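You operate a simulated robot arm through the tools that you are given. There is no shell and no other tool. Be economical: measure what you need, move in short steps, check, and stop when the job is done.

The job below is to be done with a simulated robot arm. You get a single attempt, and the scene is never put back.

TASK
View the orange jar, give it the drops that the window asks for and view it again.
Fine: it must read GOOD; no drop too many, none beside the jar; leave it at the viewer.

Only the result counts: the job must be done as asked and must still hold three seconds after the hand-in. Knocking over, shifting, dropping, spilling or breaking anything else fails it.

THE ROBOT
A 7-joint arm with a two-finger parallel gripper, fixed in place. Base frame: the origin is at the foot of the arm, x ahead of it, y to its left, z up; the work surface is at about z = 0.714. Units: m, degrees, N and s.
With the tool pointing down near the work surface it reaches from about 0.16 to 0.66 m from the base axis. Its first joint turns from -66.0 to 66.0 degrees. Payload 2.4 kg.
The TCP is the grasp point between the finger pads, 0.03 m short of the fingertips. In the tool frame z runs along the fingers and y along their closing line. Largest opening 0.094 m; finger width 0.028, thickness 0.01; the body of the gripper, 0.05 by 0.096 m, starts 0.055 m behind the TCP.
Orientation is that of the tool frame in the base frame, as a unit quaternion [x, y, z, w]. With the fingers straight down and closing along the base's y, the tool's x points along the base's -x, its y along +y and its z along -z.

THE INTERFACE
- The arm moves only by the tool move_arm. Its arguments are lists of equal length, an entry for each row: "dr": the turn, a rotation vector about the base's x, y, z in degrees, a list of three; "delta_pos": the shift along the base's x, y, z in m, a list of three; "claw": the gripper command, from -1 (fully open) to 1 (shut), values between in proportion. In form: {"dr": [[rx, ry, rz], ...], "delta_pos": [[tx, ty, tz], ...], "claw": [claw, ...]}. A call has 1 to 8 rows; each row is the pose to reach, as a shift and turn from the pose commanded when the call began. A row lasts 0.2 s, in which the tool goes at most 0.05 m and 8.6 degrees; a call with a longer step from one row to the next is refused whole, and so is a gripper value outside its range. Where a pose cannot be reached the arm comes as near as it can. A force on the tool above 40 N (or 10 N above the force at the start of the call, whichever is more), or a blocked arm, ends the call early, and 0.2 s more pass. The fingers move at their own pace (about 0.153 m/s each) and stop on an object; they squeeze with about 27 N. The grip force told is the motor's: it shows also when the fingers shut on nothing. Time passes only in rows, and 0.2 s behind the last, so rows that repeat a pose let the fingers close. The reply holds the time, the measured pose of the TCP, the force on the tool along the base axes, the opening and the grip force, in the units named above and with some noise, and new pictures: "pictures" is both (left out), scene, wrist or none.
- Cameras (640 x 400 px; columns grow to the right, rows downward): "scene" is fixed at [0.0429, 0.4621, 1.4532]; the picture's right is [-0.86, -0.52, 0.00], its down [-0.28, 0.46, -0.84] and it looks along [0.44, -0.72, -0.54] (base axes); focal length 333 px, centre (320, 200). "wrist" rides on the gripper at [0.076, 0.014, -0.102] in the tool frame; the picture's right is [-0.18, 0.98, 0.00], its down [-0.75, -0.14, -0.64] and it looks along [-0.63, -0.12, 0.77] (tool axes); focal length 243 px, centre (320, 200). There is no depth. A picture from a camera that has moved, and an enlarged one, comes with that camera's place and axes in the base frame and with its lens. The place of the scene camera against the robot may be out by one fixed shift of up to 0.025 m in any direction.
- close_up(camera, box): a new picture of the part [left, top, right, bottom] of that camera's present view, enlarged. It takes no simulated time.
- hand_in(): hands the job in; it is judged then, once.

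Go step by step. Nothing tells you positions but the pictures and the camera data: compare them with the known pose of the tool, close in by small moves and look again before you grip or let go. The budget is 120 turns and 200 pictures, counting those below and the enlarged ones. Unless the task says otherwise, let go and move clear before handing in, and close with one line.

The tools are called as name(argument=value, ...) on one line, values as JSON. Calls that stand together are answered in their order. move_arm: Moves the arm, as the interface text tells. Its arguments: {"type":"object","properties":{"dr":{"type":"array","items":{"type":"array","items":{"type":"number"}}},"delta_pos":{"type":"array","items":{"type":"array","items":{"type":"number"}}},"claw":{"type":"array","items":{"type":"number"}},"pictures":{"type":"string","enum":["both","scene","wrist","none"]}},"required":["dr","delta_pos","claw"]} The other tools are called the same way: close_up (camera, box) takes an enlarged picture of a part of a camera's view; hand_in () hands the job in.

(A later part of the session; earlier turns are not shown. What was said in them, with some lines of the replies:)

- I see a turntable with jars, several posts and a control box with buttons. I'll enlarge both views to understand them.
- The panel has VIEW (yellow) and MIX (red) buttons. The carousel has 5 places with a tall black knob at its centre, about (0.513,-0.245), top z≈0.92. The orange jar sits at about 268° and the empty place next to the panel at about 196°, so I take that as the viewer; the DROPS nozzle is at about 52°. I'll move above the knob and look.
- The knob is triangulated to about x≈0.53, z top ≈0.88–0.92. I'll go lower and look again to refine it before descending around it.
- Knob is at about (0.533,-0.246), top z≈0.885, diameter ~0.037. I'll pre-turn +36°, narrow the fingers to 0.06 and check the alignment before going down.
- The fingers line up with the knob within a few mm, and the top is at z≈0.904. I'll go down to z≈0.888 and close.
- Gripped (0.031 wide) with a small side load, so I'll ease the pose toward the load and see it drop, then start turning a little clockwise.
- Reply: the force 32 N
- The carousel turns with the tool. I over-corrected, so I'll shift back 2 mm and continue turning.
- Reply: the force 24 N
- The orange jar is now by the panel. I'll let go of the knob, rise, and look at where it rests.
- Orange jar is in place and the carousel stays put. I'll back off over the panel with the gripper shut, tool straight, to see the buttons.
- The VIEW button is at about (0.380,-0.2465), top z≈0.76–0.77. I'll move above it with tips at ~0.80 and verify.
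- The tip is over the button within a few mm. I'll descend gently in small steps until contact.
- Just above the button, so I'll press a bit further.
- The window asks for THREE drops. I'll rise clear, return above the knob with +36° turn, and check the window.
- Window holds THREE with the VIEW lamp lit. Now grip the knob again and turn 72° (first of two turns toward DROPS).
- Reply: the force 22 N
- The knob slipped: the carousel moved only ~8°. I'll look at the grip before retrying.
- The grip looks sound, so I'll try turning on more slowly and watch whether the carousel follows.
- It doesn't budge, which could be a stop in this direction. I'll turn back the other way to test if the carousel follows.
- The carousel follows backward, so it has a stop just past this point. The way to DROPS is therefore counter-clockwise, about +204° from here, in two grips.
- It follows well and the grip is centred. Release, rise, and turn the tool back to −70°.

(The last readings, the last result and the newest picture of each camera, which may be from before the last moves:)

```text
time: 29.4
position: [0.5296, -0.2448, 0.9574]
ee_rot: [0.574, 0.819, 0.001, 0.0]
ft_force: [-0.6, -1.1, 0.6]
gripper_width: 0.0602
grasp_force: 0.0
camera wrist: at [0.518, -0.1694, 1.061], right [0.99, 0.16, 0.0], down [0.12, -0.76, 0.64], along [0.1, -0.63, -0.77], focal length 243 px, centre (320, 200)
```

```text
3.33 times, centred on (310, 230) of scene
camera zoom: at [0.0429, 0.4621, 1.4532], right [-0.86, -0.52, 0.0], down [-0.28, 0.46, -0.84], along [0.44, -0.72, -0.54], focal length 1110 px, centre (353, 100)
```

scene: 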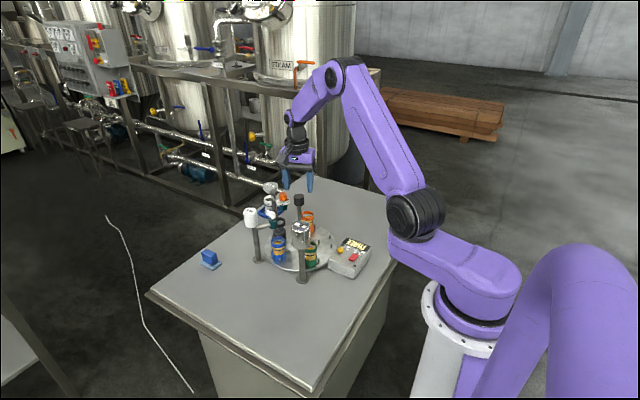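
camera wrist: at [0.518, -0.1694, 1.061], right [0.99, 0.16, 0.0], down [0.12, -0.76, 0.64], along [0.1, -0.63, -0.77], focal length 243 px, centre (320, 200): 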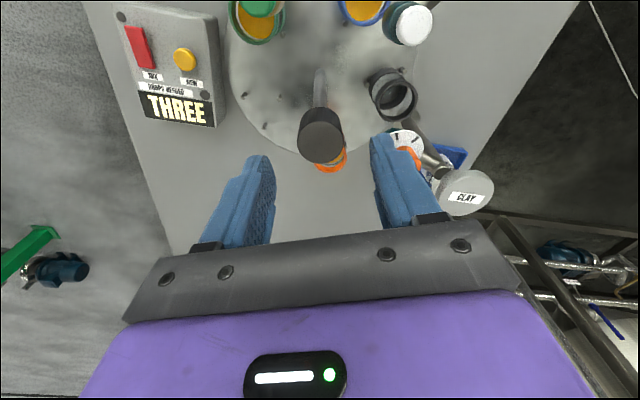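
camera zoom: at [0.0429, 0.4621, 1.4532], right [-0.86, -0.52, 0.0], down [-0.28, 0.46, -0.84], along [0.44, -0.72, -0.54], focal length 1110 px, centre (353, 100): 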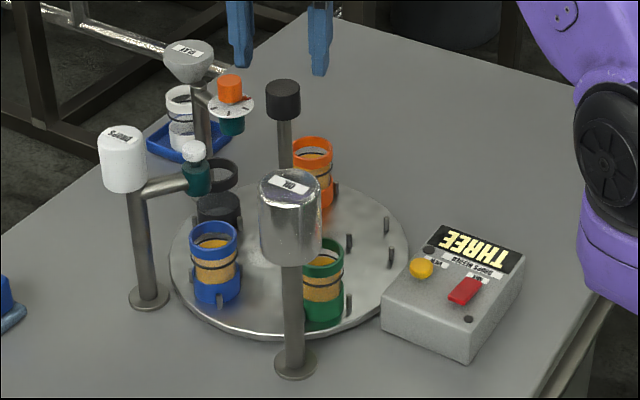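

Clear of the dial. I'll narrow to 0.052, descend, grip and turn counter-clockwise.

move_arm(dr=[[0, 0, 0], [0, 0, 0], [0, 0, 0], [0, 0, 0], [0, 0, 0]], delta_pos=[[0, 0, -0.03], [0, 0, -0.06], [0, 0, -0.07], [0, 0, -0.07], [0, 0, -0.07]], claw=[-0.1, -0.1, -0.1, 1, 1], pictures="none")

move_arm(dr=[[0, 0, 4], [0, 0, 10], [0, 0, 17], [0, 0, 24], [0, 0, 31], [0, 0, 38], [0, 0, 45], [0, 0, 45]], delta_pos=[[0, 0, 0], [0, 0, 0], [0, 0, 0], [0, 0, 0], [0, 0, 0], [0, 0, 0], [0, 0, 0], [0, 0, 0]], claw=[1, 1, 1, 1, 1, 1, 1, 1], pictures="none")

close_up(camera="scene", box=[230, 170, 390, 290])

```text
time: 30.6
position: [0.5297, -0.2442, 0.8868]
ee_rot: [0.574, 0.819, 0.001, -0.001]
ft_force: [-4.3, 0.1, -2.0]
gripper_width: 0.0306
grasp_force: 44.8
```

```text
time: 32.4
position: [0.5298, -0.247, 0.8852]
ee_rot: [0.214, 0.977, 0.0, -0.001]
ft_force: [-2.5, 7.5, -26.2]
gripper_width: 0.0307
grasp_force: 45.2
```

```text
3.33 times, centred on (310, 230) of scene
camera zoom: at [0.0432, 0.462, 1.4532], right [-0.86, -0.52, 0.0], down [-0.28, 0.46, -0.84], along [0.44, -0.72, -0.54], focal length 1110 px, centre (353, 100)
```

zoom: 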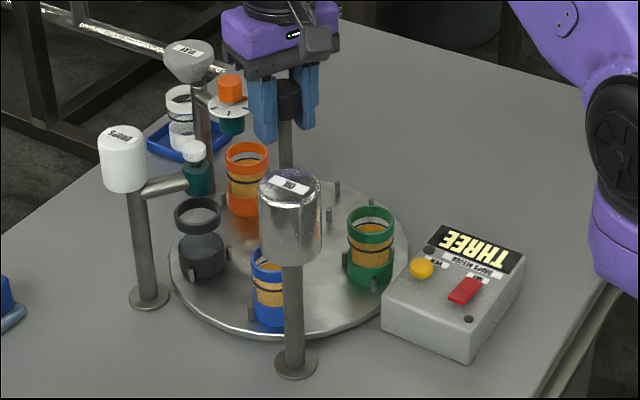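

move_arm(dr=[[0, 0, 0], [0, 0, 6], [0, 0, 13], [0, 0, 20], [0, 0, 27], [0, 0, 34], [0, 0, 41], [0, 0, 48]], delta_pos=[[0, 0.0006, -0.0012], [0, 0.0006, -0.0012], [0, 0.0006, -0.0012], [0, 0.0006, -0.0012], [0, 0.0006, -0.0012], [0, 0.0006, -0.0012], [0, 0.0006, -0.0012], [0, 0.0006, -0.0012]], claw=[1, 1, 1, 1, 1, 1, 1, 1], pictures="none")

close_up(camera="scene", box=[230, 170, 390, 290])

```text
time: 34.2
position: [0.5298, -0.245, 0.8871]
ee_rot: [-0.2, 0.98, 0.001, 0.0]
ft_force: [-7.8, 3.2, -2.7]
gripper_width: 0.0306
grasp_force: 44.6
```

```text
3.33 times, centred on (310, 230) of scene
camera zoom: at [0.0428, 0.4621, 1.4532], right [-0.86, -0.52, 0.0], down [-0.28, 0.46, -0.84], along [0.44, -0.72, -0.54], focal length 1110 px, centre (353, 100)
```

zoom: 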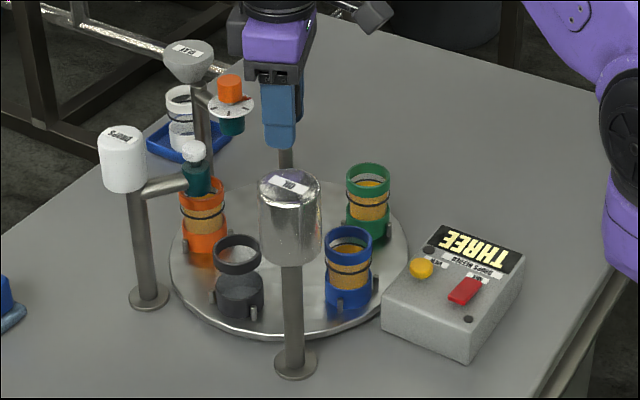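

move_arm(dr=[[0, 0, 6], [0, 0, 12], [0, 0, 18], [0, 0, 24], [0, 0, 30], [0, 0, 33], [0, 0, 33]], delta_pos=[[-0.0006, 0.0003, 0], [-0.0006, 0.0003, 0], [-0.0006, 0.0003, 0], [-0.0006, 0.0003, 0], [-0.0006, 0.0003, 0], [-0.0006, 0.0003, 0], [-0.0006, 0.0003, 0]], claw=[1, 1, 1, 1, 1, 1, 1], pictures="wrist")

close_up(camera="scene", box=[190, 170, 390, 295])

```text
time: 35.8
position: [0.5304, -0.2444, 0.8848]
ee_rot: [-0.47, 0.883, -0.001, 0.0]
ft_force: [-2.3, -3.5, 2.7]
gripper_width: 0.0309
grasp_force: 44.4
camera wrist: at [0.4758, -0.3009, 0.9901], right [-0.71, 0.7, 0.0], down [0.54, 0.55, 0.64], along [0.45, 0.46, -0.77], focal length 243 px, centre (320, 200)
```

wrist: 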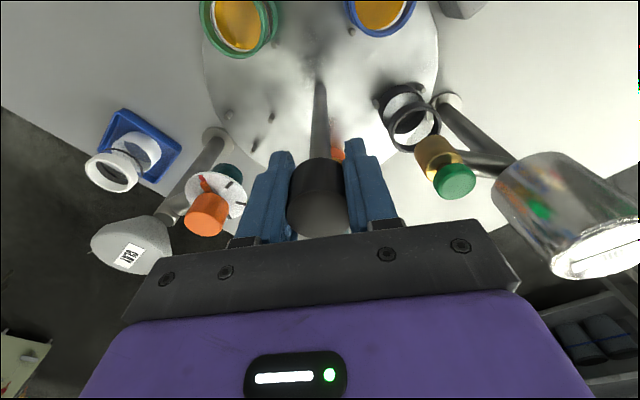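

```text
3.20 times, centred on (290, 232) of scene
camera zoom: at [0.0428, 0.462, 1.4533], right [-0.86, -0.52, 0.0], down [-0.28, 0.46, -0.84], along [0.44, -0.72, -0.54], focal length 1065 px, centre (416, 96)
```

zoom: 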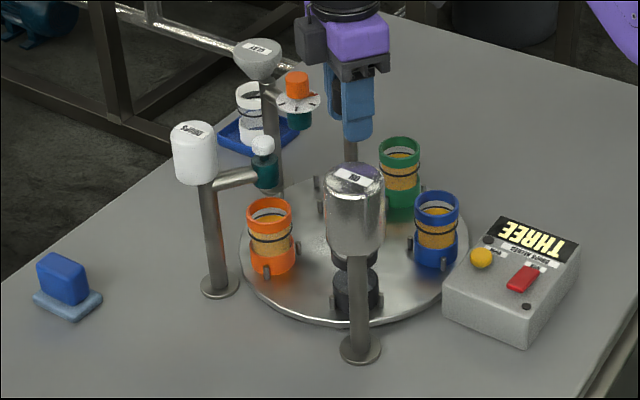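

The orange jar now sits where the blue one was, under DROPS. I'll release, rise and take a good wrist view of nozzle versus jar.

move_arm(dr=[[0, 0, 0], [0, 0, 0], [0, 0, 0], [0, 0, -8], [0, 0, -16], [0, 0, -24], [0, 0, -32], [0, 0, -40]], delta_pos=[[0, 0, 0], [0, 0, 0.02], [0, 0, 0.06], [0, 0, 0.095], [-0.02, 0.015, 0.095], [-0.04, 0.03, 0.095], [-0.06, 0.04, 0.095], [-0.08, 0.055, 0.095]], claw=[-0.1, -0.1, -0.1, -1, -1, -1, -1, -1], pictures="none")

move_arm(dr=[[0, 0, -8], [0, 0, -16], [0, 0, -16]], delta_pos=[[0, 0, 0], [0, 0, 0], [0, 0, 0]], claw=[-1, -1, -1], pictures="wrist")

close_up(camera="wrist", box=[260, 110, 420, 210])

close_up(camera="scene", box=[230, 200, 310, 260])

```text
time: 37.6
position: [0.4503, -0.1899, 0.9825]
ee_rot: [-0.138, 0.99, 0.0, 0.001]
ft_force: [-0.1, -0.3, 0.5]
gripper_width: 0.0942
grasp_force: 0.1
```

```text
time: 38.4
position: [0.4491, -0.1897, 0.9826]
ee_rot: [0.001, 1.0, 0.0, 0.0]
ft_force: [0.1, -0.2, -0.3]
gripper_width: 0.0943
grasp_force: 0.0
camera wrist: at [0.3737, -0.1752, 1.0857], right [0.19, 0.98, 0.0], down [0.75, -0.14, 0.64], along [0.63, -0.12, -0.77], focal length 243 px, centre (320, 200)
```

wrist: 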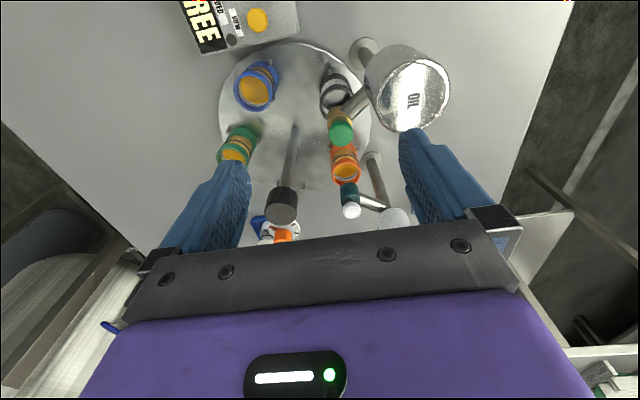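

```text
4.00 times, centred on (340, 160) of wrist
camera zoom: at [0.3737, -0.1752, 1.0857], right [0.19, 0.98, 0.0], down [0.75, -0.14, 0.64], along [0.63, -0.12, -0.77], focal length 970 px, centre (240, 360)
```

zoom: 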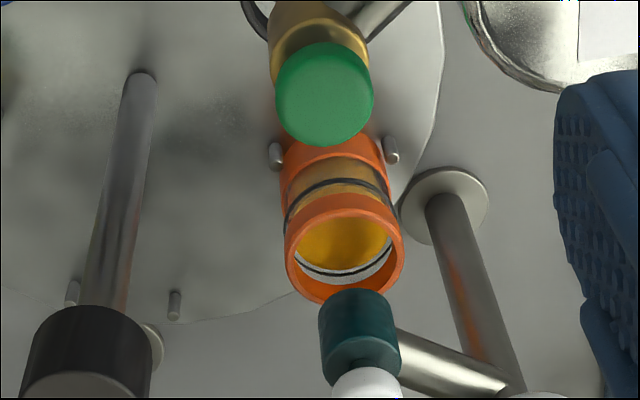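

```text
6.67 times, centred on (270, 230) of scene
camera zoom: at [0.0429, 0.4621, 1.4532], right [-0.86, -0.52, 0.0], down [-0.28, 0.46, -0.84], along [0.44, -0.72, -0.54], focal length 2219 px, centre (653, 0)
```

zoom: 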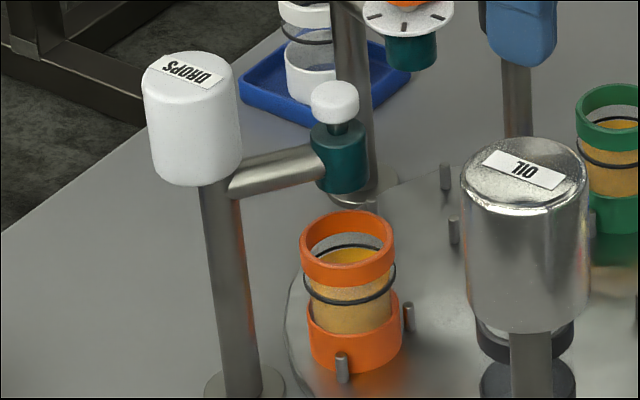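

Both views show the nozzle axis passing through the jar's rim centre. The plunger cap is at about (0.583,-0.175), top z≈0.857. I'll move above it with the gripper shut and check.

move_arm(dr=[[0, 0, 0], [0, 0, 0], [0, 0, 0], [0, 0, 0], [0, 0, 0]], delta_pos=[[0.04, 0.005, 0], [0.085, 0.01, 0], [0.133, 0.015, 0], [0.133, 0.015, -0.04], [0.133, 0.015, -0.06]], claw=[1, 1, 1, 1, 1], pictures="wrist")

close_up(camera="wrist", box=[240, 70, 400, 170])

close_up(camera="scene", box=[230, 180, 310, 240])

```text
time: 39.6
position: [0.5824, -0.1749, 0.9199]
ee_rot: [0.0, 1.0, 0.001, 0.0]
ft_force: [0.3, 0.1, -0.2]
gripper_width: 0.0001
grasp_force: 26.7
camera wrist: at [0.5066, -0.1607, 1.0241], right [0.18, 0.98, 0.0], down [0.75, -0.14, 0.64], along [0.63, -0.12, -0.77], focal length 243 px, centre (320, 200)
```

wrist: 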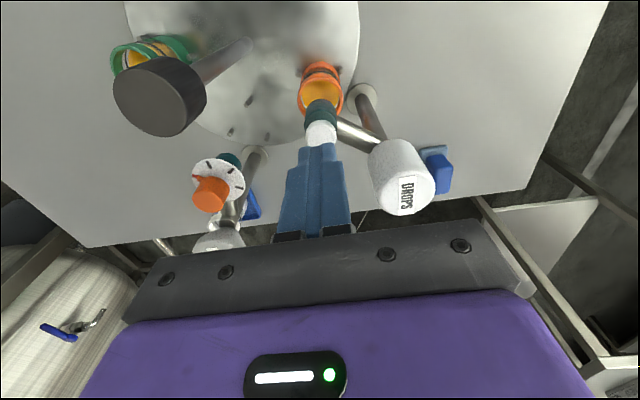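

```text
4.00 times, centred on (320, 120) of wrist
camera zoom: at [0.5066, -0.1607, 1.0241], right [0.18, 0.98, 0.0], down [0.75, -0.14, 0.64], along [0.63, -0.12, -0.77], focal length 970 px, centre (320, 520)
```

zoom: 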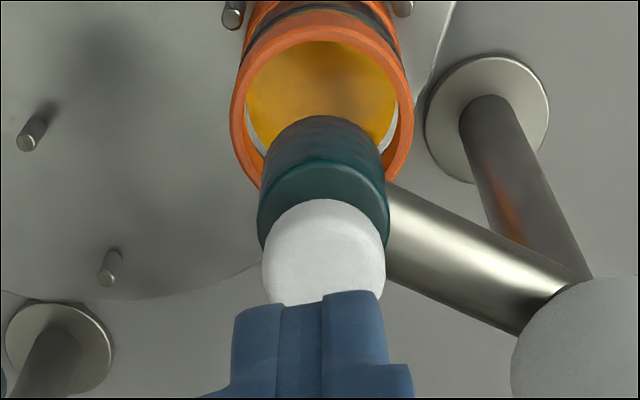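

```text
6.67 times, centred on (270, 210) of scene
camera zoom: at [0.0429, 0.4621, 1.4532], right [-0.86, -0.52, 0.0], down [-0.28, 0.46, -0.84], along [0.44, -0.72, -0.54], focal length 2219 px, centre (653, 133)
```

zoom: 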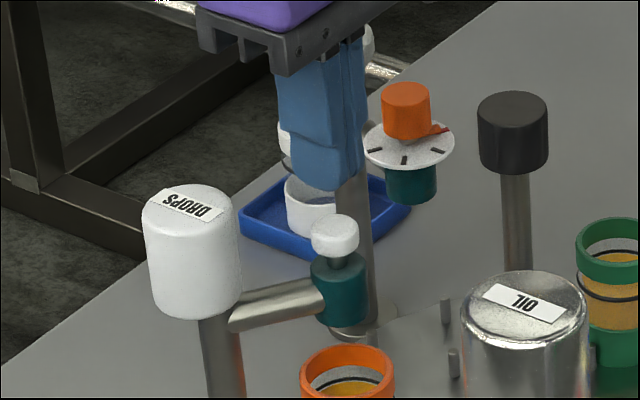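

Tip is centred over the cap, about 3 cm above. I'll descend to near contact.

move_arm(dr=[[0, 0, 0], [0, 0, 0], [0, 0, 0]], delta_pos=[[-0.0005, 0, -0.015], [-0.0005, 0, -0.025], [-0.0005, 0, -0.03]], claw=[1, 1, 1], pictures="none")

close_up(camera="scene", box=[230, 190, 310, 250])

```text
time: 40.4
position: [0.5822, -0.1742, 0.8905]
ee_rot: [0.0, 1.0, 0.0, 0.0]
ft_force: [-1.5, 0.4, 2.4]
gripper_width: 0.0002
grasp_force: 26.5
```

```text
6.67 times, centred on (270, 220) of scene
camera zoom: at [0.0428, 0.4621, 1.4532], right [-0.86, -0.52, 0.0], down [-0.28, 0.46, -0.84], along [0.44, -0.72, -0.54], focal length 2219 px, centre (653, 67)
```

zoom: 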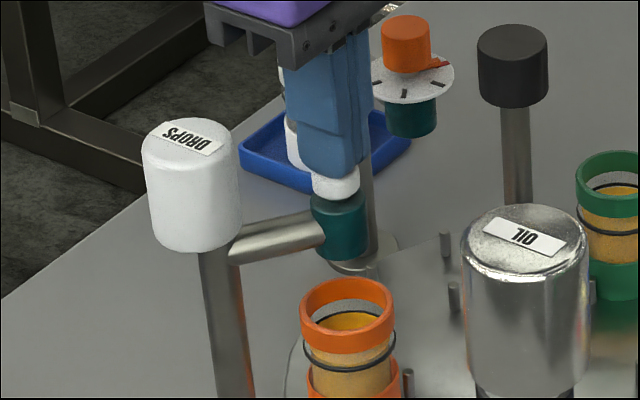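

The cap is being depressed (2.4 N). I'll look at the cap and jar closely before going on.

close_up(camera="scene", box=[255, 205, 290, 250])

close_up(camera="wrist", box=[270, 40, 370, 140])

```text
8.89 times, centred on (272, 228) of scene
camera zoom: at [0.0428, 0.4621, 1.4532], right [-0.86, -0.52, 0.0], down [-0.28, 0.46, -0.84], along [0.44, -0.72, -0.54], focal length 2959 px, centre (742, -44)
```

zoom: 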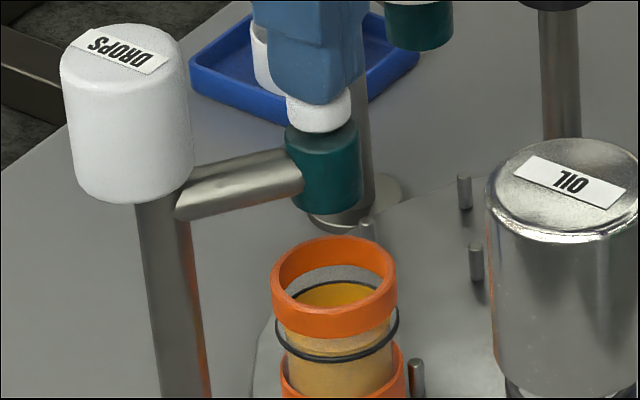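

```text
4.00 times, centred on (320, 90) of wrist
camera zoom: at [0.5058, -0.1605, 0.9951], right [0.18, 0.98, 0.0], down [0.75, -0.14, 0.64], along [0.63, -0.12, -0.77], focal length 970 px, centre (320, 640)
```

zoom: 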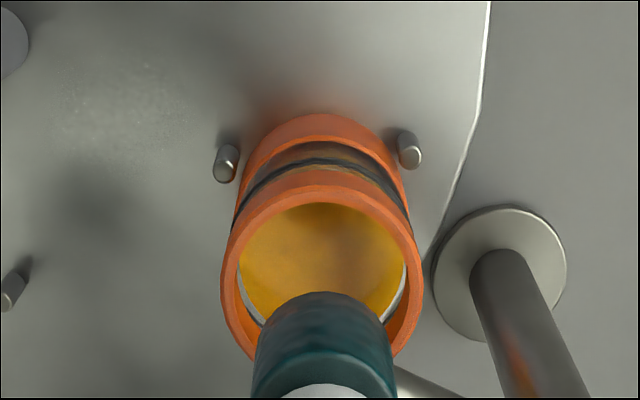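

No drop visible yet, so I'll press 2 mm further.

move_arm(dr=[[0, 0, 0]], delta_pos=[[0, 0, -0.002]], claw=[1], pictures="none")

close_up(camera="scene", box=[255, 205, 290, 250])

close_up(camera="wrist", box=[270, 40, 370, 140])

```text
time: 40.8
position: [0.5815, -0.1746, 0.8898]
ee_rot: [0.0, 1.0, 0.0, 0.0]
ft_force: [-1.5, 0.3, 2.6]
gripper_width: 0.0
grasp_force: 26.8
```

```text
8.89 times, centred on (272, 228) of scene
camera zoom: at [0.0428, 0.4621, 1.4532], right [-0.86, -0.52, 0.0], down [-0.28, 0.46, -0.84], along [0.44, -0.72, -0.54], focal length 2959 px, centre (742, -44)
```

zoom: 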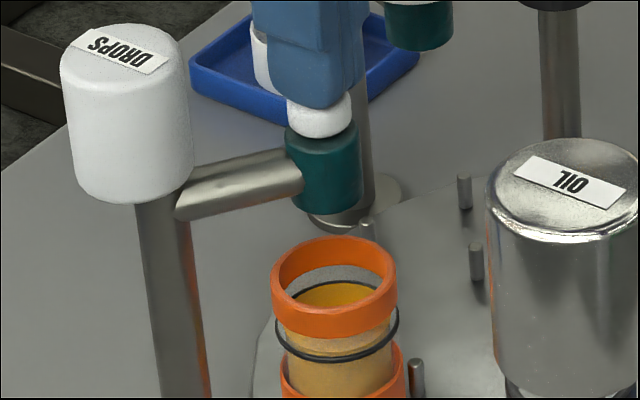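

```text
4.00 times, centred on (320, 90) of wrist
camera zoom: at [0.506, -0.1606, 0.993], right [0.18, 0.98, 0.0], down [0.75, -0.14, 0.64], along [0.63, -0.12, -0.77], focal length 970 px, centre (320, 640)
```

zoom: 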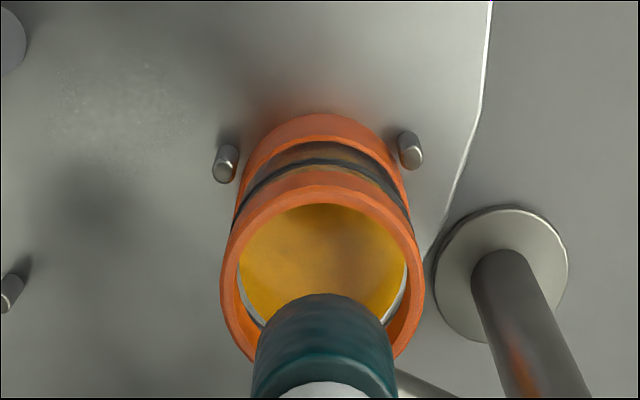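

move_arm(dr=[[0, 0, 0]], delta_pos=[[0, 0, -0.002]], claw=[1], pictures="none")

close_up(camera="scene", box=[255, 205, 290, 250])

```text
time: 41.2
position: [0.581, -0.1742, 0.889]
ee_rot: [0.0, 1.0, 0.0, 0.0]
ft_force: [-0.7, 1.1, 6.0]
gripper_width: 0.0
grasp_force: 26.8
```

```text
8.89 times, centred on (272, 228) of scene
camera zoom: at [0.0427, 0.4621, 1.4532], right [-0.86, -0.52, 0.0], down [-0.28, 0.46, -0.84], along [0.44, -0.72, -0.54], focal length 2959 px, centre (742, -44)
```

zoom: 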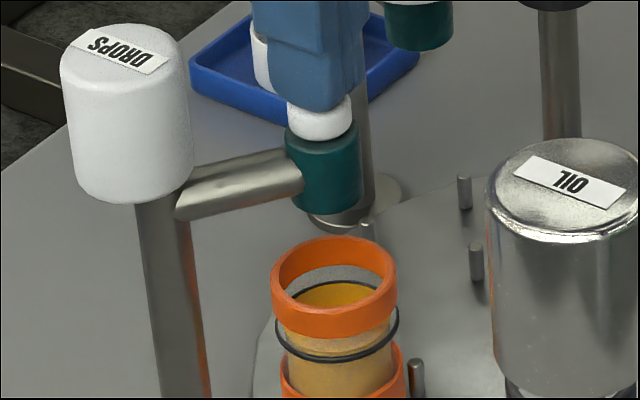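

Force has risen to 6 N, so this looks like end of travel. Check inside the jar.

close_up(camera="wrist", box=[270, 40, 370, 140])

move_arm(dr=[[0, 0, 0], [0, 0, 0]], delta_pos=[[0, 0, -0.0015], [0, 0, -0.0015]], claw=[1, 1], pictures="none")

close_up(camera="wrist", box=[270, 40, 370, 140])

close_up(camera="scene", box=[255, 205, 290, 250])

```text
4.00 times, centred on (320, 90) of wrist
camera zoom: at [0.506, -0.1607, 0.9917], right [0.18, 0.98, 0.0], down [0.75, -0.14, 0.64], along [0.63, -0.12, -0.77], focal length 970 px, centre (320, 640)
```

zoom: 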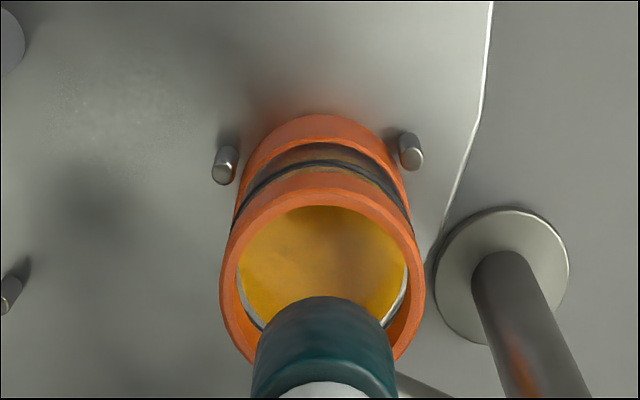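

```text
time: 41.8
position: [0.5822, -0.1744, 0.8868]
ee_rot: [0.0, 1.0, 0.0, 0.001]
ft_force: [-7.3, 3.4, 20.0]
gripper_width: 0.0
grasp_force: 27.5
```

```text
4.00 times, centred on (320, 90) of wrist
camera zoom: at [0.5061, -0.1607, 0.9904], right [0.18, 0.98, 0.0], down [0.75, -0.14, 0.64], along [0.63, -0.12, -0.77], focal length 970 px, centre (320, 640)
```

zoom: 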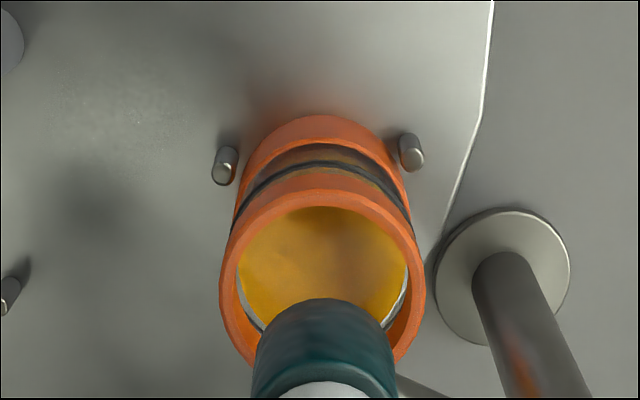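

```text
8.89 times, centred on (272, 228) of scene
camera zoom: at [0.0423, 0.4622, 1.4532], right [-0.86, -0.52, 0.0], down [-0.28, 0.46, -0.84], along [0.44, -0.72, -0.54], focal length 2959 px, centre (742, -44)
```

zoom: 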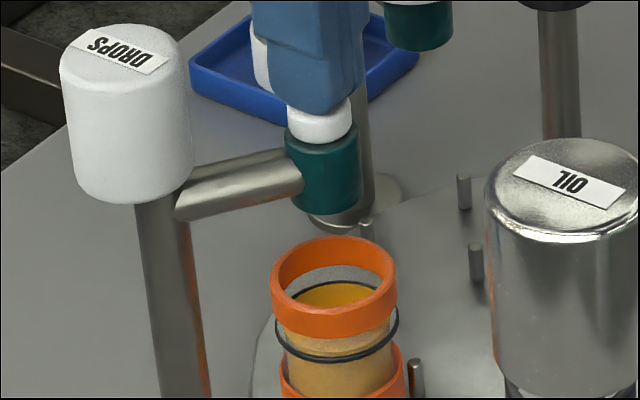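

Plunger is at its hard stop (20 N) – one full press. Now lift fully and check for the drop.

move_arm(dr=[[0, 0, 0], [0, 0, 0]], delta_pos=[[0, 0, 0.01], [0, 0, 0.025]], claw=[1, 1], pictures="none")

close_up(camera="wrist", box=[270, 40, 370, 140])

close_up(camera="scene", box=[255, 205, 290, 250])

```text
time: 42.4
position: [0.5832, -0.1742, 0.9099]
ee_rot: [0.0, 1.0, 0.0, 0.0]
ft_force: [-0.2, -0.4, -0.5]
gripper_width: 0.0
grasp_force: 27.0
```

```text
4.00 times, centred on (320, 90) of wrist
camera zoom: at [0.5065, -0.1612, 1.0142], right [0.18, 0.98, 0.0], down [0.75, -0.14, 0.64], along [0.63, -0.12, -0.77], focal length 970 px, centre (320, 640)
```

zoom: 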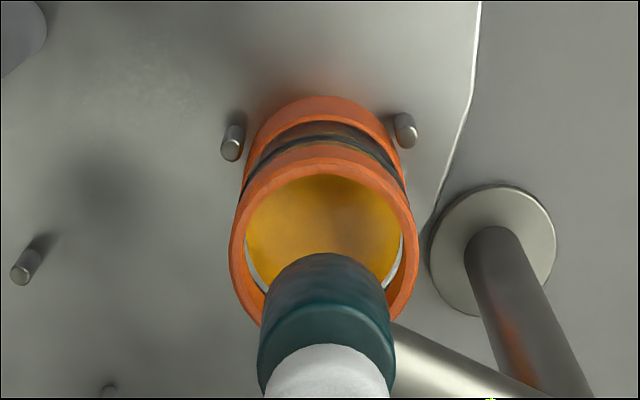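

```text
8.89 times, centred on (272, 228) of scene
camera zoom: at [0.0429, 0.4621, 1.4532], right [-0.86, -0.52, 0.0], down [-0.28, 0.46, -0.84], along [0.44, -0.72, -0.54], focal length 2959 px, centre (742, -44)
```

zoom: 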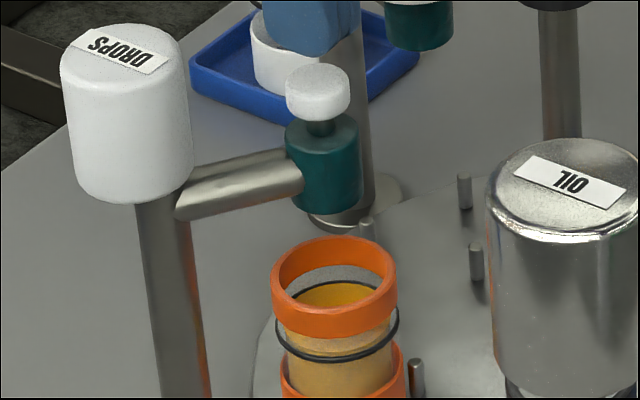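

The cap sprang back; that counts as press one. Second press: down to the same depth and lift.

move_arm(dr=[[0, 0, 0], [0, 0, 0], [0, 0, 0], [0, 0, 0]], delta_pos=[[0, 0, -0.012], [0, 0, -0.02], [0, 0, -0.0245], [0, 0, -0.0245]], claw=[1, 1, 1, 1], pictures="none")

close_up(camera="wrist", box=[270, 40, 370, 140])

move_arm(dr=[[0, 0, 0], [0, 0, 0], [0, 0, 0]], delta_pos=[[0, 0, 0.012], [0, 0, 0.0245], [0, 0, 0.0245]], claw=[1, 1, 1], pictures="none")

close_up(camera="scene", box=[230, 190, 390, 290])

```text
time: 43.4
position: [0.5802, -0.1745, 0.8862]
ee_rot: [0.0, 1.0, 0.0, 0.0]
ft_force: [-7.6, 2.3, 18.9]
gripper_width: 0.0002
grasp_force: 26.9
```

```text
4.00 times, centred on (320, 90) of wrist
camera zoom: at [0.5059, -0.1605, 0.9906], right [0.18, 0.98, 0.0], down [0.75, -0.14, 0.64], along [0.63, -0.12, -0.77], focal length 970 px, centre (320, 640)
```

zoom: 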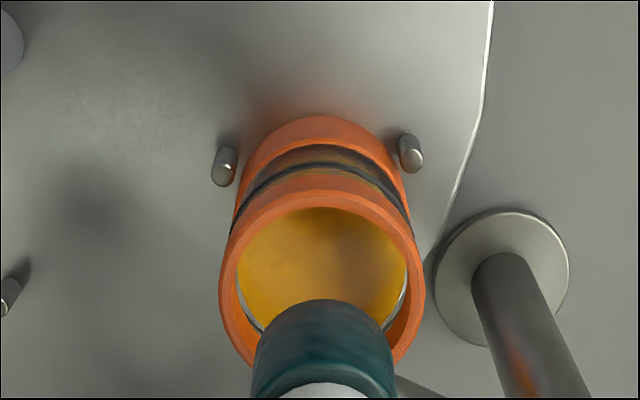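

```text
time: 44.2
position: [0.5821, -0.1749, 0.9081]
ee_rot: [0.0, 1.0, 0.0, 0.0]
ft_force: [-0.4, -0.3, 0.1]
gripper_width: 0.0001
grasp_force: 26.6
```

```text
4.00 times, centred on (310, 240) of scene
camera zoom: at [0.0429, 0.4621, 1.4532], right [-0.86, -0.52, 0.0], down [-0.28, 0.46, -0.84], along [0.44, -0.72, -0.54], focal length 1332 px, centre (360, 40)
```

zoom: 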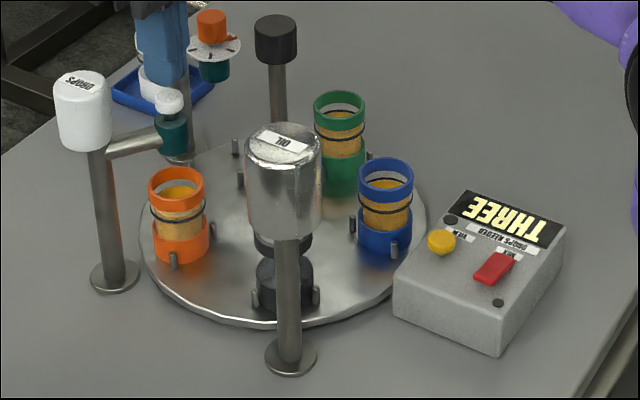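

Third press, same as before.

move_arm(dr=[[0, 0, 0], [0, 0, 0], [0, 0, 0], [0, 0, 0]], delta_pos=[[0, 0, -0.012], [0, 0, -0.02], [0, 0, -0.0245], [0, 0, -0.0245]], claw=[1, 1, 1, 1], pictures="none")

move_arm(dr=[[0, 0, 0], [0, 0, 0], [0, 0, 0], [0, 0, 0]], delta_pos=[[0, 0, 0.012], [0, 0, 0.0245], [0, 0, 0.05], [0, 0, 0.08]], claw=[1, 1, 1, 1], pictures="wrist")

close_up(camera="scene", box=[230, 190, 390, 290])

```text
time: 45.2
position: [0.5813, -0.1746, 0.8873]
ee_rot: [0.0, 1.0, 0.0, 0.0]
ft_force: [-4.7, 3.6, 14.0]
gripper_width: 0.0
grasp_force: 27.5
```

```text
time: 46.2
position: [0.5807, -0.1745, 0.9666]
ee_rot: [0.001, 1.0, 0.0, 0.0]
ft_force: [0.2, 0.9, -0.5]
gripper_width: 0.0
grasp_force: 26.8
camera wrist: at [0.5056, -0.1613, 1.0704], right [0.18, 0.98, 0.0], down [0.75, -0.14, 0.64], along [0.63, -0.12, -0.77], focal length 243 px, centre (320, 200)
```

wrist: 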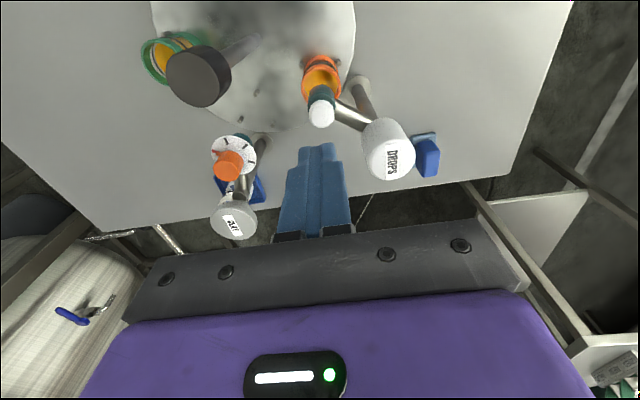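

```text
4.00 times, centred on (310, 240) of scene
camera zoom: at [0.0429, 0.4621, 1.4532], right [-0.86, -0.52, 0.0], down [-0.28, 0.46, -0.84], along [0.44, -0.72, -0.54], focal length 1332 px, centre (360, 40)
```

zoom: 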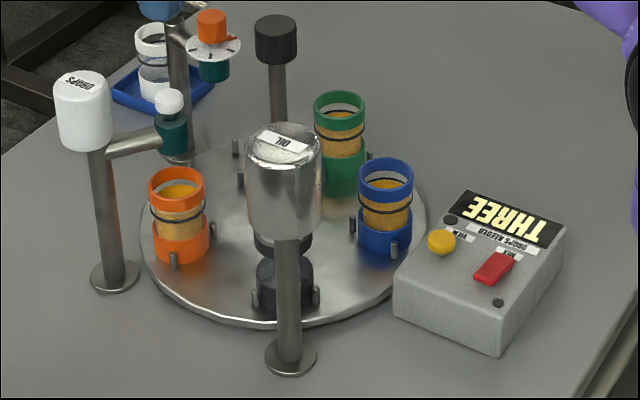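

Three full presses given. Back to the knob, pre-turned +56°, to bring the jar back clockwise.

move_arm(dr=[[0, 0, 8], [0, 0, 16], [0, 0, 24], [0, 0, 32], [0, 0, 40], [0, 0, 48], [0, 0, 56], [0, 0, 56]], delta_pos=[[-0.01, -0.015, 0.0], [-0.02, -0.03, 0], [-0.03, -0.045, 0], [-0.042, -0.06, 0], [-0.0525, -0.07, 0], [-0.0525, -0.07, 0], [-0.0525, -0.07, 0], [-0.0525, -0.07, -0.01]], claw=[1, 1, -0.1, -0.1, -0.1, -0.1, -0.1, -0.1], pictures="none")

move_arm(dr=[[0, 0, 0], [0, 0, 0], [0, 0, 0], [0, 0, 0], [0, 0, 0]], delta_pos=[[0, 0, -0.03], [0, 0, -0.06], [0, 0, -0.069], [0, 0, -0.069], [0, 0, -0.069]], claw=[-0.1, -0.1, -0.1, 1, 1], pictures="wrist")

```text
time: 48.0
position: [0.5284, -0.2447, 0.9569]
ee_rot: [-0.47, 0.883, 0.0, 0.0]
ft_force: [-0.5, -0.1, -0.1]
gripper_width: 0.0516
grasp_force: 0.1
```

```text
time: 49.2
position: [0.5302, -0.2442, 0.885]
ee_rot: [-0.469, 0.883, -0.002, 0.002]
ft_force: [20.6, -9.5, -15.8]
gripper_width: 0.0311
grasp_force: 45.4
camera wrist: at [0.476, -0.3, 0.99], right [-0.71, 0.7, 0.0], down [0.54, 0.55, 0.64], along [0.45, 0.46, -0.77], focal length 243 px, centre (320, 200)
```

wrist: 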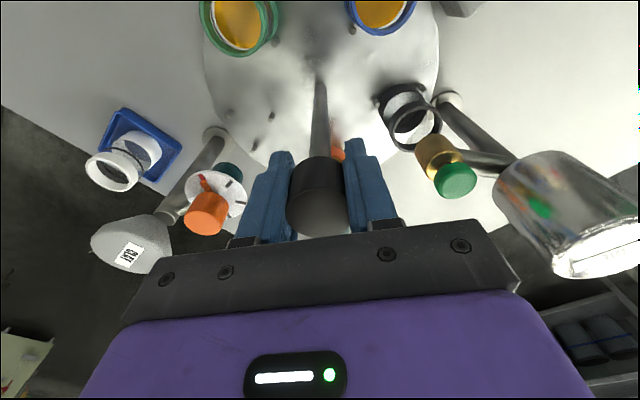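

move_arm(dr=[[0, 0, 0], [0, 0, -5], [0, 0, -12], [0, 0, -19], [0, 0, -26], [0, 0, -33], [0, 0, -40], [0, 0, -40]], delta_pos=[[0.002, -0.0008, 0], [0.002, -0.0008, 0], [0.002, -0.0008, 0], [0.002, -0.0008, 0], [0.0018, -0.0006, 0], [0.0018, -0.0006, 0], [0.0018, -0.0006, 0], [0.0018, -0.0006, 0]], claw=[1, 1, 1, 1, 1, 1, 1, 1], pictures="none")

close_up(camera="scene", box=[230, 190, 390, 290])

```text
time: 51.0
position: [0.5299, -0.2453, 0.8863]
ee_rot: [-0.139, 0.99, 0.001, -0.002]
ft_force: [-3.4, 1.7, -23.7]
gripper_width: 0.0311
grasp_force: 45.4
```

```text
4.00 times, centred on (310, 240) of scene
camera zoom: at [0.0431, 0.4619, 1.4533], right [-0.86, -0.52, 0.0], down [-0.28, 0.46, -0.84], along [0.44, -0.72, -0.54], focal length 1332 px, centre (360, 40)
```

zoom: 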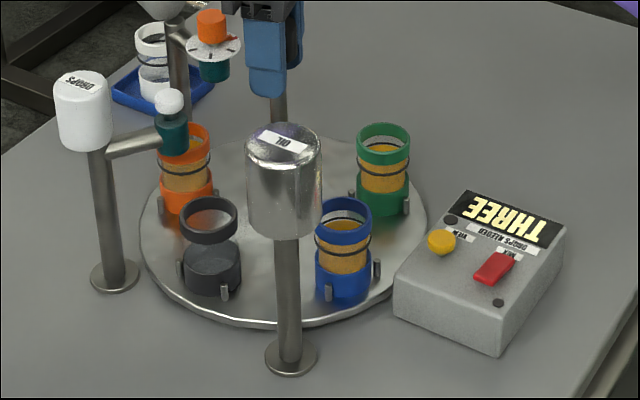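

Following. I'll relieve the z load and continue to −70°.

move_arm(dr=[[0, 0, -6], [0, 0, -13], [0, 0, -20], [0, 0, -27], [0, 0, -34], [0, 0, -41], [0, 0, -48], [0, 0, -48]], delta_pos=[[0, 0, -0.001], [0, 0, -0.001], [0, 0, -0.001], [0, 0, -0.001], [0, 0, -0.001], [0, 0, -0.001], [0, 0, -0.001], [0, 0, -0.001]], claw=[1, 1, 1, 1, 1, 1, 1, 1], pictures="none")

move_arm(dr=[[0, 0, -7], [0, 0, -14], [0, 0, -21], [0, 0, -28], [0, 0, -35], [0, 0, -38], [0, 0, -38]], delta_pos=[[0, 0, 0], [0, 0, 0], [0, 0, 0], [0, 0, 0], [0, 0, 0], [0, 0, 0], [0, 0, 0]], claw=[1, 1, 1, 1, 1, 1, 1], pictures="none")

close_up(camera="scene", box=[230, 190, 390, 290])

```text
time: 52.8
position: [0.5299, -0.2442, 0.8876]
ee_rot: [0.277, 0.961, 0.0, 0.0]
ft_force: [-15.3, 4.6, 9.4]
gripper_width: 0.0311
grasp_force: 45.1
```

```text
time: 54.4
position: [0.5304, -0.246, 0.8864]
ee_rot: [0.574, 0.819, -0.001, -0.002]
ft_force: [-17.5, -0.8, 17.7]
gripper_width: 0.0307
grasp_force: 45.2
```

```text
4.00 times, centred on (310, 240) of scene
camera zoom: at [0.0421, 0.4621, 1.4532], right [-0.86, -0.52, 0.0], down [-0.28, 0.46, -0.84], along [0.44, -0.72, -0.54], focal length 1332 px, centre (360, 40)
```

zoom: 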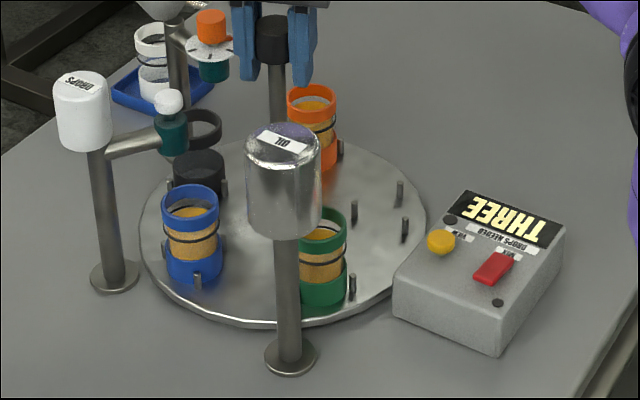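

Good. Release, turn the tool to +50° above the knob, and regrip.

move_arm(dr=[[0, 0, 0], [0, 0, 0], [0, 0, 0], [0, 0, 8], [0, 0, 16], [0, 0, 24], [0, 0, 32], [0, 0, 40]], delta_pos=[[-0.0018, 0, 0.001], [-0.0018, 0, 0.02], [-0.0018, 0, 0.06], [-0.0018, 0, 0.07], [-0.0018, 0, 0.07], [-0.0018, 0, 0.07], [-0.0018, 0, 0.07], [-0.0018, 0, 0.07]], claw=[-0.1, -0.1, -0.1, -0.1, -0.1, -0.1, -0.1, -0.1], pictures="none")

move_arm(dr=[[0, 0, 8], [0, 0, 16], [0, 0, 24], [0, 0, 32], [0, 0, 40], [0, 0, 48], [0, 0, 56], [0, 0, 64]], delta_pos=[[0, 0, 0], [0, 0, 0], [0, 0, 0], [0, 0, 0], [0, 0, 0], [0, 0, 0], [0, 0, 0], [0, 0, 0]], claw=[-0.1, -0.1, -0.1, -0.1, -0.1, -0.1, -0.1, -0.1], pictures="none")

move_arm(dr=[[0, 0, 8], [0, 0, 16], [0, 0, 16], [0, 0, 16], [0, 0, 16], [0, 0, 16]], delta_pos=[[0, 0, 0], [0, 0, -0.02], [0, 0, -0.05], [0, 0, -0.069], [0, 0, -0.069], [0, 0, -0.069]], claw=[-0.1, -0.1, -0.1, -0.1, 1, 1], pictures="none")

```text
time: 56.2
position: [0.528, -0.2461, 0.9564]
ee_rot: [0.258, 0.966, 0.001, 0.0]
ft_force: [0.8, 0.3, -0.6]
gripper_width: 0.0517
grasp_force: 0.0
```

```text
time: 58.0
position: [0.5299, -0.2443, 0.9561]
ee_rot: [-0.294, 0.956, 0.0, 0.0]
ft_force: [0.4, -0.4, 0.6]
gripper_width: 0.0517
grasp_force: 0.1
```

```text
time: 59.4
position: [0.5278, -0.2468, 0.8865]
ee_rot: [-0.423, 0.906, 0.0, -0.001]
ft_force: [-0.6, -1.0, -2.6]
gripper_width: 0.031
grasp_force: 45.5
```

Well centred grip at +50°. Turn −90° to bring the orange jar to the viewer.

move_arm(dr=[[0, 0, -5], [0, 0, -12], [0, 0, -19], [0, 0, -26], [0, 0, -33], [0, 0, -40], [0, 0, -45], [0, 0, -45]], delta_pos=[[0, 0, 0], [0, 0, 0], [0, 0, 0], [0, 0, 0], [0, 0, 0], [0, 0, 0], [0, 0, 0], [0, 0, 0]], claw=[1, 1, 1, 1, 1, 1, 1, 1], pictures="none")

move_arm(dr=[[0, 0, -7], [0, 0, -14], [0, 0, -21], [0, 0, -28], [0, 0, -35], [0, 0, -41], [0, 0, -41]], delta_pos=[[0, 0, 0], [0, 0, 0], [0, 0, 0], [0, 0, 0], [0, 0, 0], [0, 0, 0], [0, 0, 0]], claw=[1, 1, 1, 1, 1, 1, 1], pictures="none")

close_up(camera="scene", box=[230, 190, 390, 290])

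```text
time: 61.2
position: [0.529, -0.2452, 0.8875]
ee_rot: [-0.043, 0.999, 0.001, -0.001]
ft_force: [-1.7, -2.6, -14.7]
gripper_width: 0.031
grasp_force: 45.2
```

```text
time: 62.8
position: [0.5286, -0.2441, 0.8864]
ee_rot: [0.311, 0.951, 0.002, -0.001]
ft_force: [-7.6, 8.8, -5.2]
gripper_width: 0.031
grasp_force: 45.3
```

```text
4.00 times, centred on (310, 240) of scene
camera zoom: at [0.0428, 0.4622, 1.4532], right [-0.86, -0.52, 0.0], down [-0.28, 0.46, -0.84], along [0.44, -0.72, -0.54], focal length 1332 px, centre (360, 40)
```

zoom: 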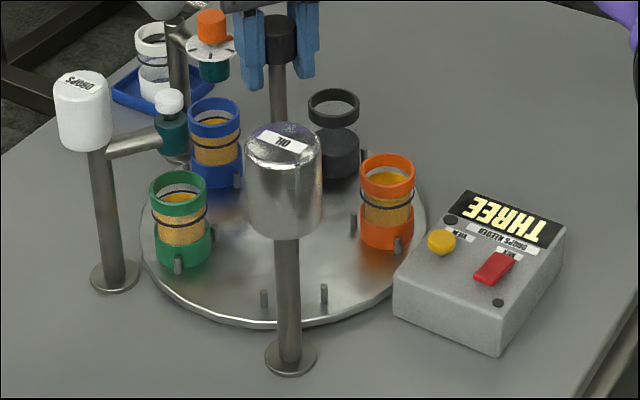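

Same pose as the first viewing. Release, rise, and go over the VIEW button.

move_arm(dr=[[0, 0, 0], [0, 0, 0], [0, 0, 0], [0, 0, 0], [0, 0, 8], [0, 0, 16], [0, 0, 24], [0, 0, 32]], delta_pos=[[-0.0005, 0.0005, 0], [-0.0005, 0.0005, 0.02], [-0.0005, 0.0005, 0.06], [-0.0005, 0.0005, 0.08], [-0.04, 0, 0.08], [-0.08, 0, 0.08], [-0.12, 0, 0.08], [-0.152, 0, 0.08]], claw=[-0.1, -0.1, -0.1, -0.1, 1, 1, 1, 1], pictures="none")

move_arm(dr=[[0, 0, 4], [0, 0, 4], [0, 0, 4], [0, 0, 4]], delta_pos=[[0, 0, -0.04], [0, 0, -0.08], [0, 0, -0.12], [0, 0, -0.14]], claw=[1, 1, 1, 1], pictures="wrist")

close_up(camera="scene", box=[290, 190, 410, 265])

```text
time: 64.6
position: [0.3781, -0.2443, 0.9662]
ee_rot: [0.034, 0.999, 0.0, 0.001]
ft_force: [0.2, 0.1, -0.7]
gripper_width: 0.0
grasp_force: 27.1
```

```text
time: 65.6
position: [0.3792, -0.2438, 0.8274]
ee_rot: [0.0, 1.0, 0.0, -0.001]
ft_force: [0.0, 0.1, -0.7]
gripper_width: 0.0
grasp_force: 27.1
camera wrist: at [0.3024, -0.2304, 0.9318], right [0.18, 0.98, 0.0], down [0.75, -0.14, 0.64], along [0.63, -0.12, -0.77], focal length 243 px, centre (320, 200)
```

wrist: 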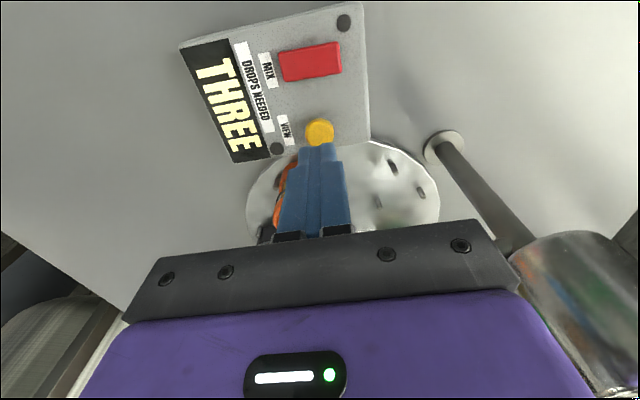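

```text
5.33 times, centred on (350, 228) of scene
camera zoom: at [0.0429, 0.4621, 1.4532], right [-0.86, -0.52, 0.0], down [-0.28, 0.46, -0.84], along [0.44, -0.72, -0.54], focal length 1775 px, centre (160, 53)
```

zoom: 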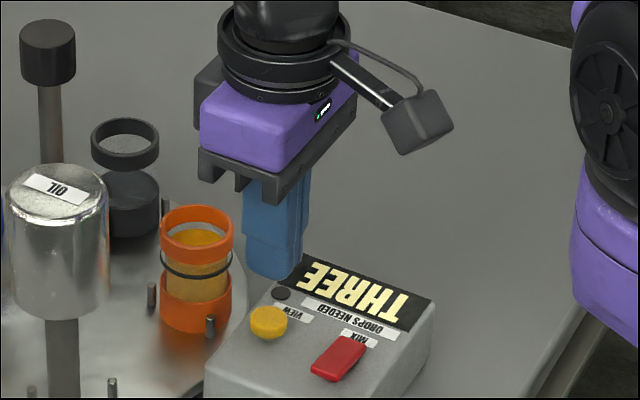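

Over the button. Press VIEW to the same depth as before.

move_arm(dr=[[0, 0, 0], [0, 0, 0], [0, 0, 0], [0, 0, 0]], delta_pos=[[-0.001, 0, -0.02], [-0.001, 0, -0.033], [-0.001, 0, -0.038], [-0.001, 0, -0.0405]], claw=[1, 1, 1, 1], pictures="none")

close_up(camera="scene", box=[290, 190, 410, 265])

```text
time: 66.6
position: [0.3767, -0.245, 0.7867]
ee_rot: [0.0, 1.0, 0.0, 0.0]
ft_force: [0.0, 1.7, 2.5]
gripper_width: 0.0002
grasp_force: 27.0
```

```text
5.33 times, centred on (350, 228) of scene
camera zoom: at [0.0428, 0.4621, 1.4532], right [-0.86, -0.52, 0.0], down [-0.28, 0.46, -0.84], along [0.44, -0.72, -0.54], focal length 1775 px, centre (160, 53)
```

zoom: 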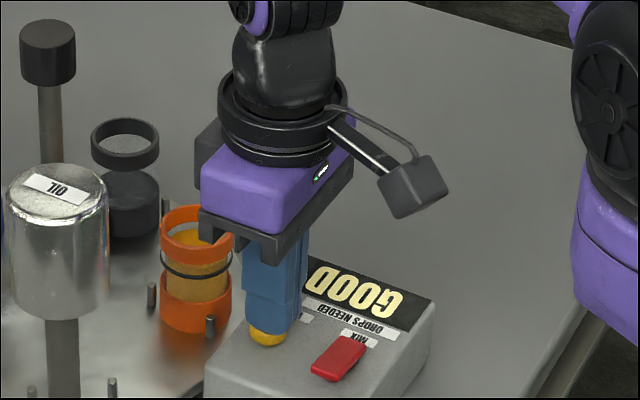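

The window reads GOOD. I'll rise straight up and clear.

move_arm(dr=[[0, 0, 0], [0, 0, 0], [0, 0, 0], [0, 0, 0], [0, 0, 0], [0, 0, 0]], delta_pos=[[0, 0, 0.02], [0, 0, 0.06], [0, 0, 0.1], [0, 0, 0.15], [0, 0, 0.2], [-0.03, 0, 0.23]], claw=[1, 1, 1, 1, 1, 1], pictures="none")

close_up(camera="scene", box=[190, 170, 390, 295])

```text
time: 68.0
position: [0.345, -0.2463, 1.0193]
ee_rot: [0.0, 1.0, 0.001, 0.0]
ft_force: [0.3, -0.2, -0.9]
gripper_width: 0.0002
grasp_force: 27.4
```

```text
3.20 times, centred on (290, 232) of scene
camera zoom: at [0.0429, 0.4621, 1.4532], right [-0.86, -0.52, 0.0], down [-0.28, 0.46, -0.84], along [0.44, -0.72, -0.54], focal length 1065 px, centre (416, 96)
```

zoom: 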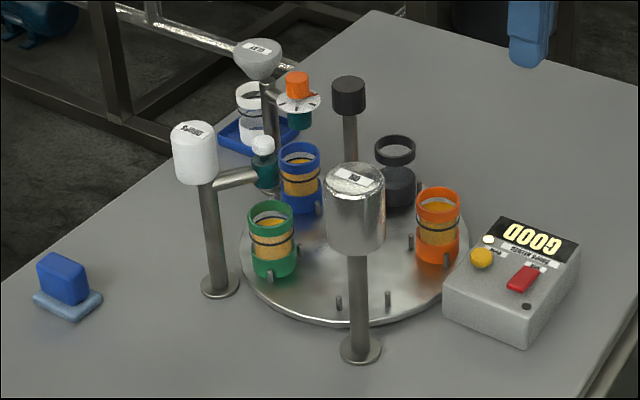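

The window reads GOOD, the orange jar is at the viewer, nothing else is disturbed and the arm is clear. Handing in.

hand_in()

```text
The job is handed in.
```

The orange jar was viewed, given the three drops the window asked for and viewed again. It now reads GOOD and stands at the viewer.
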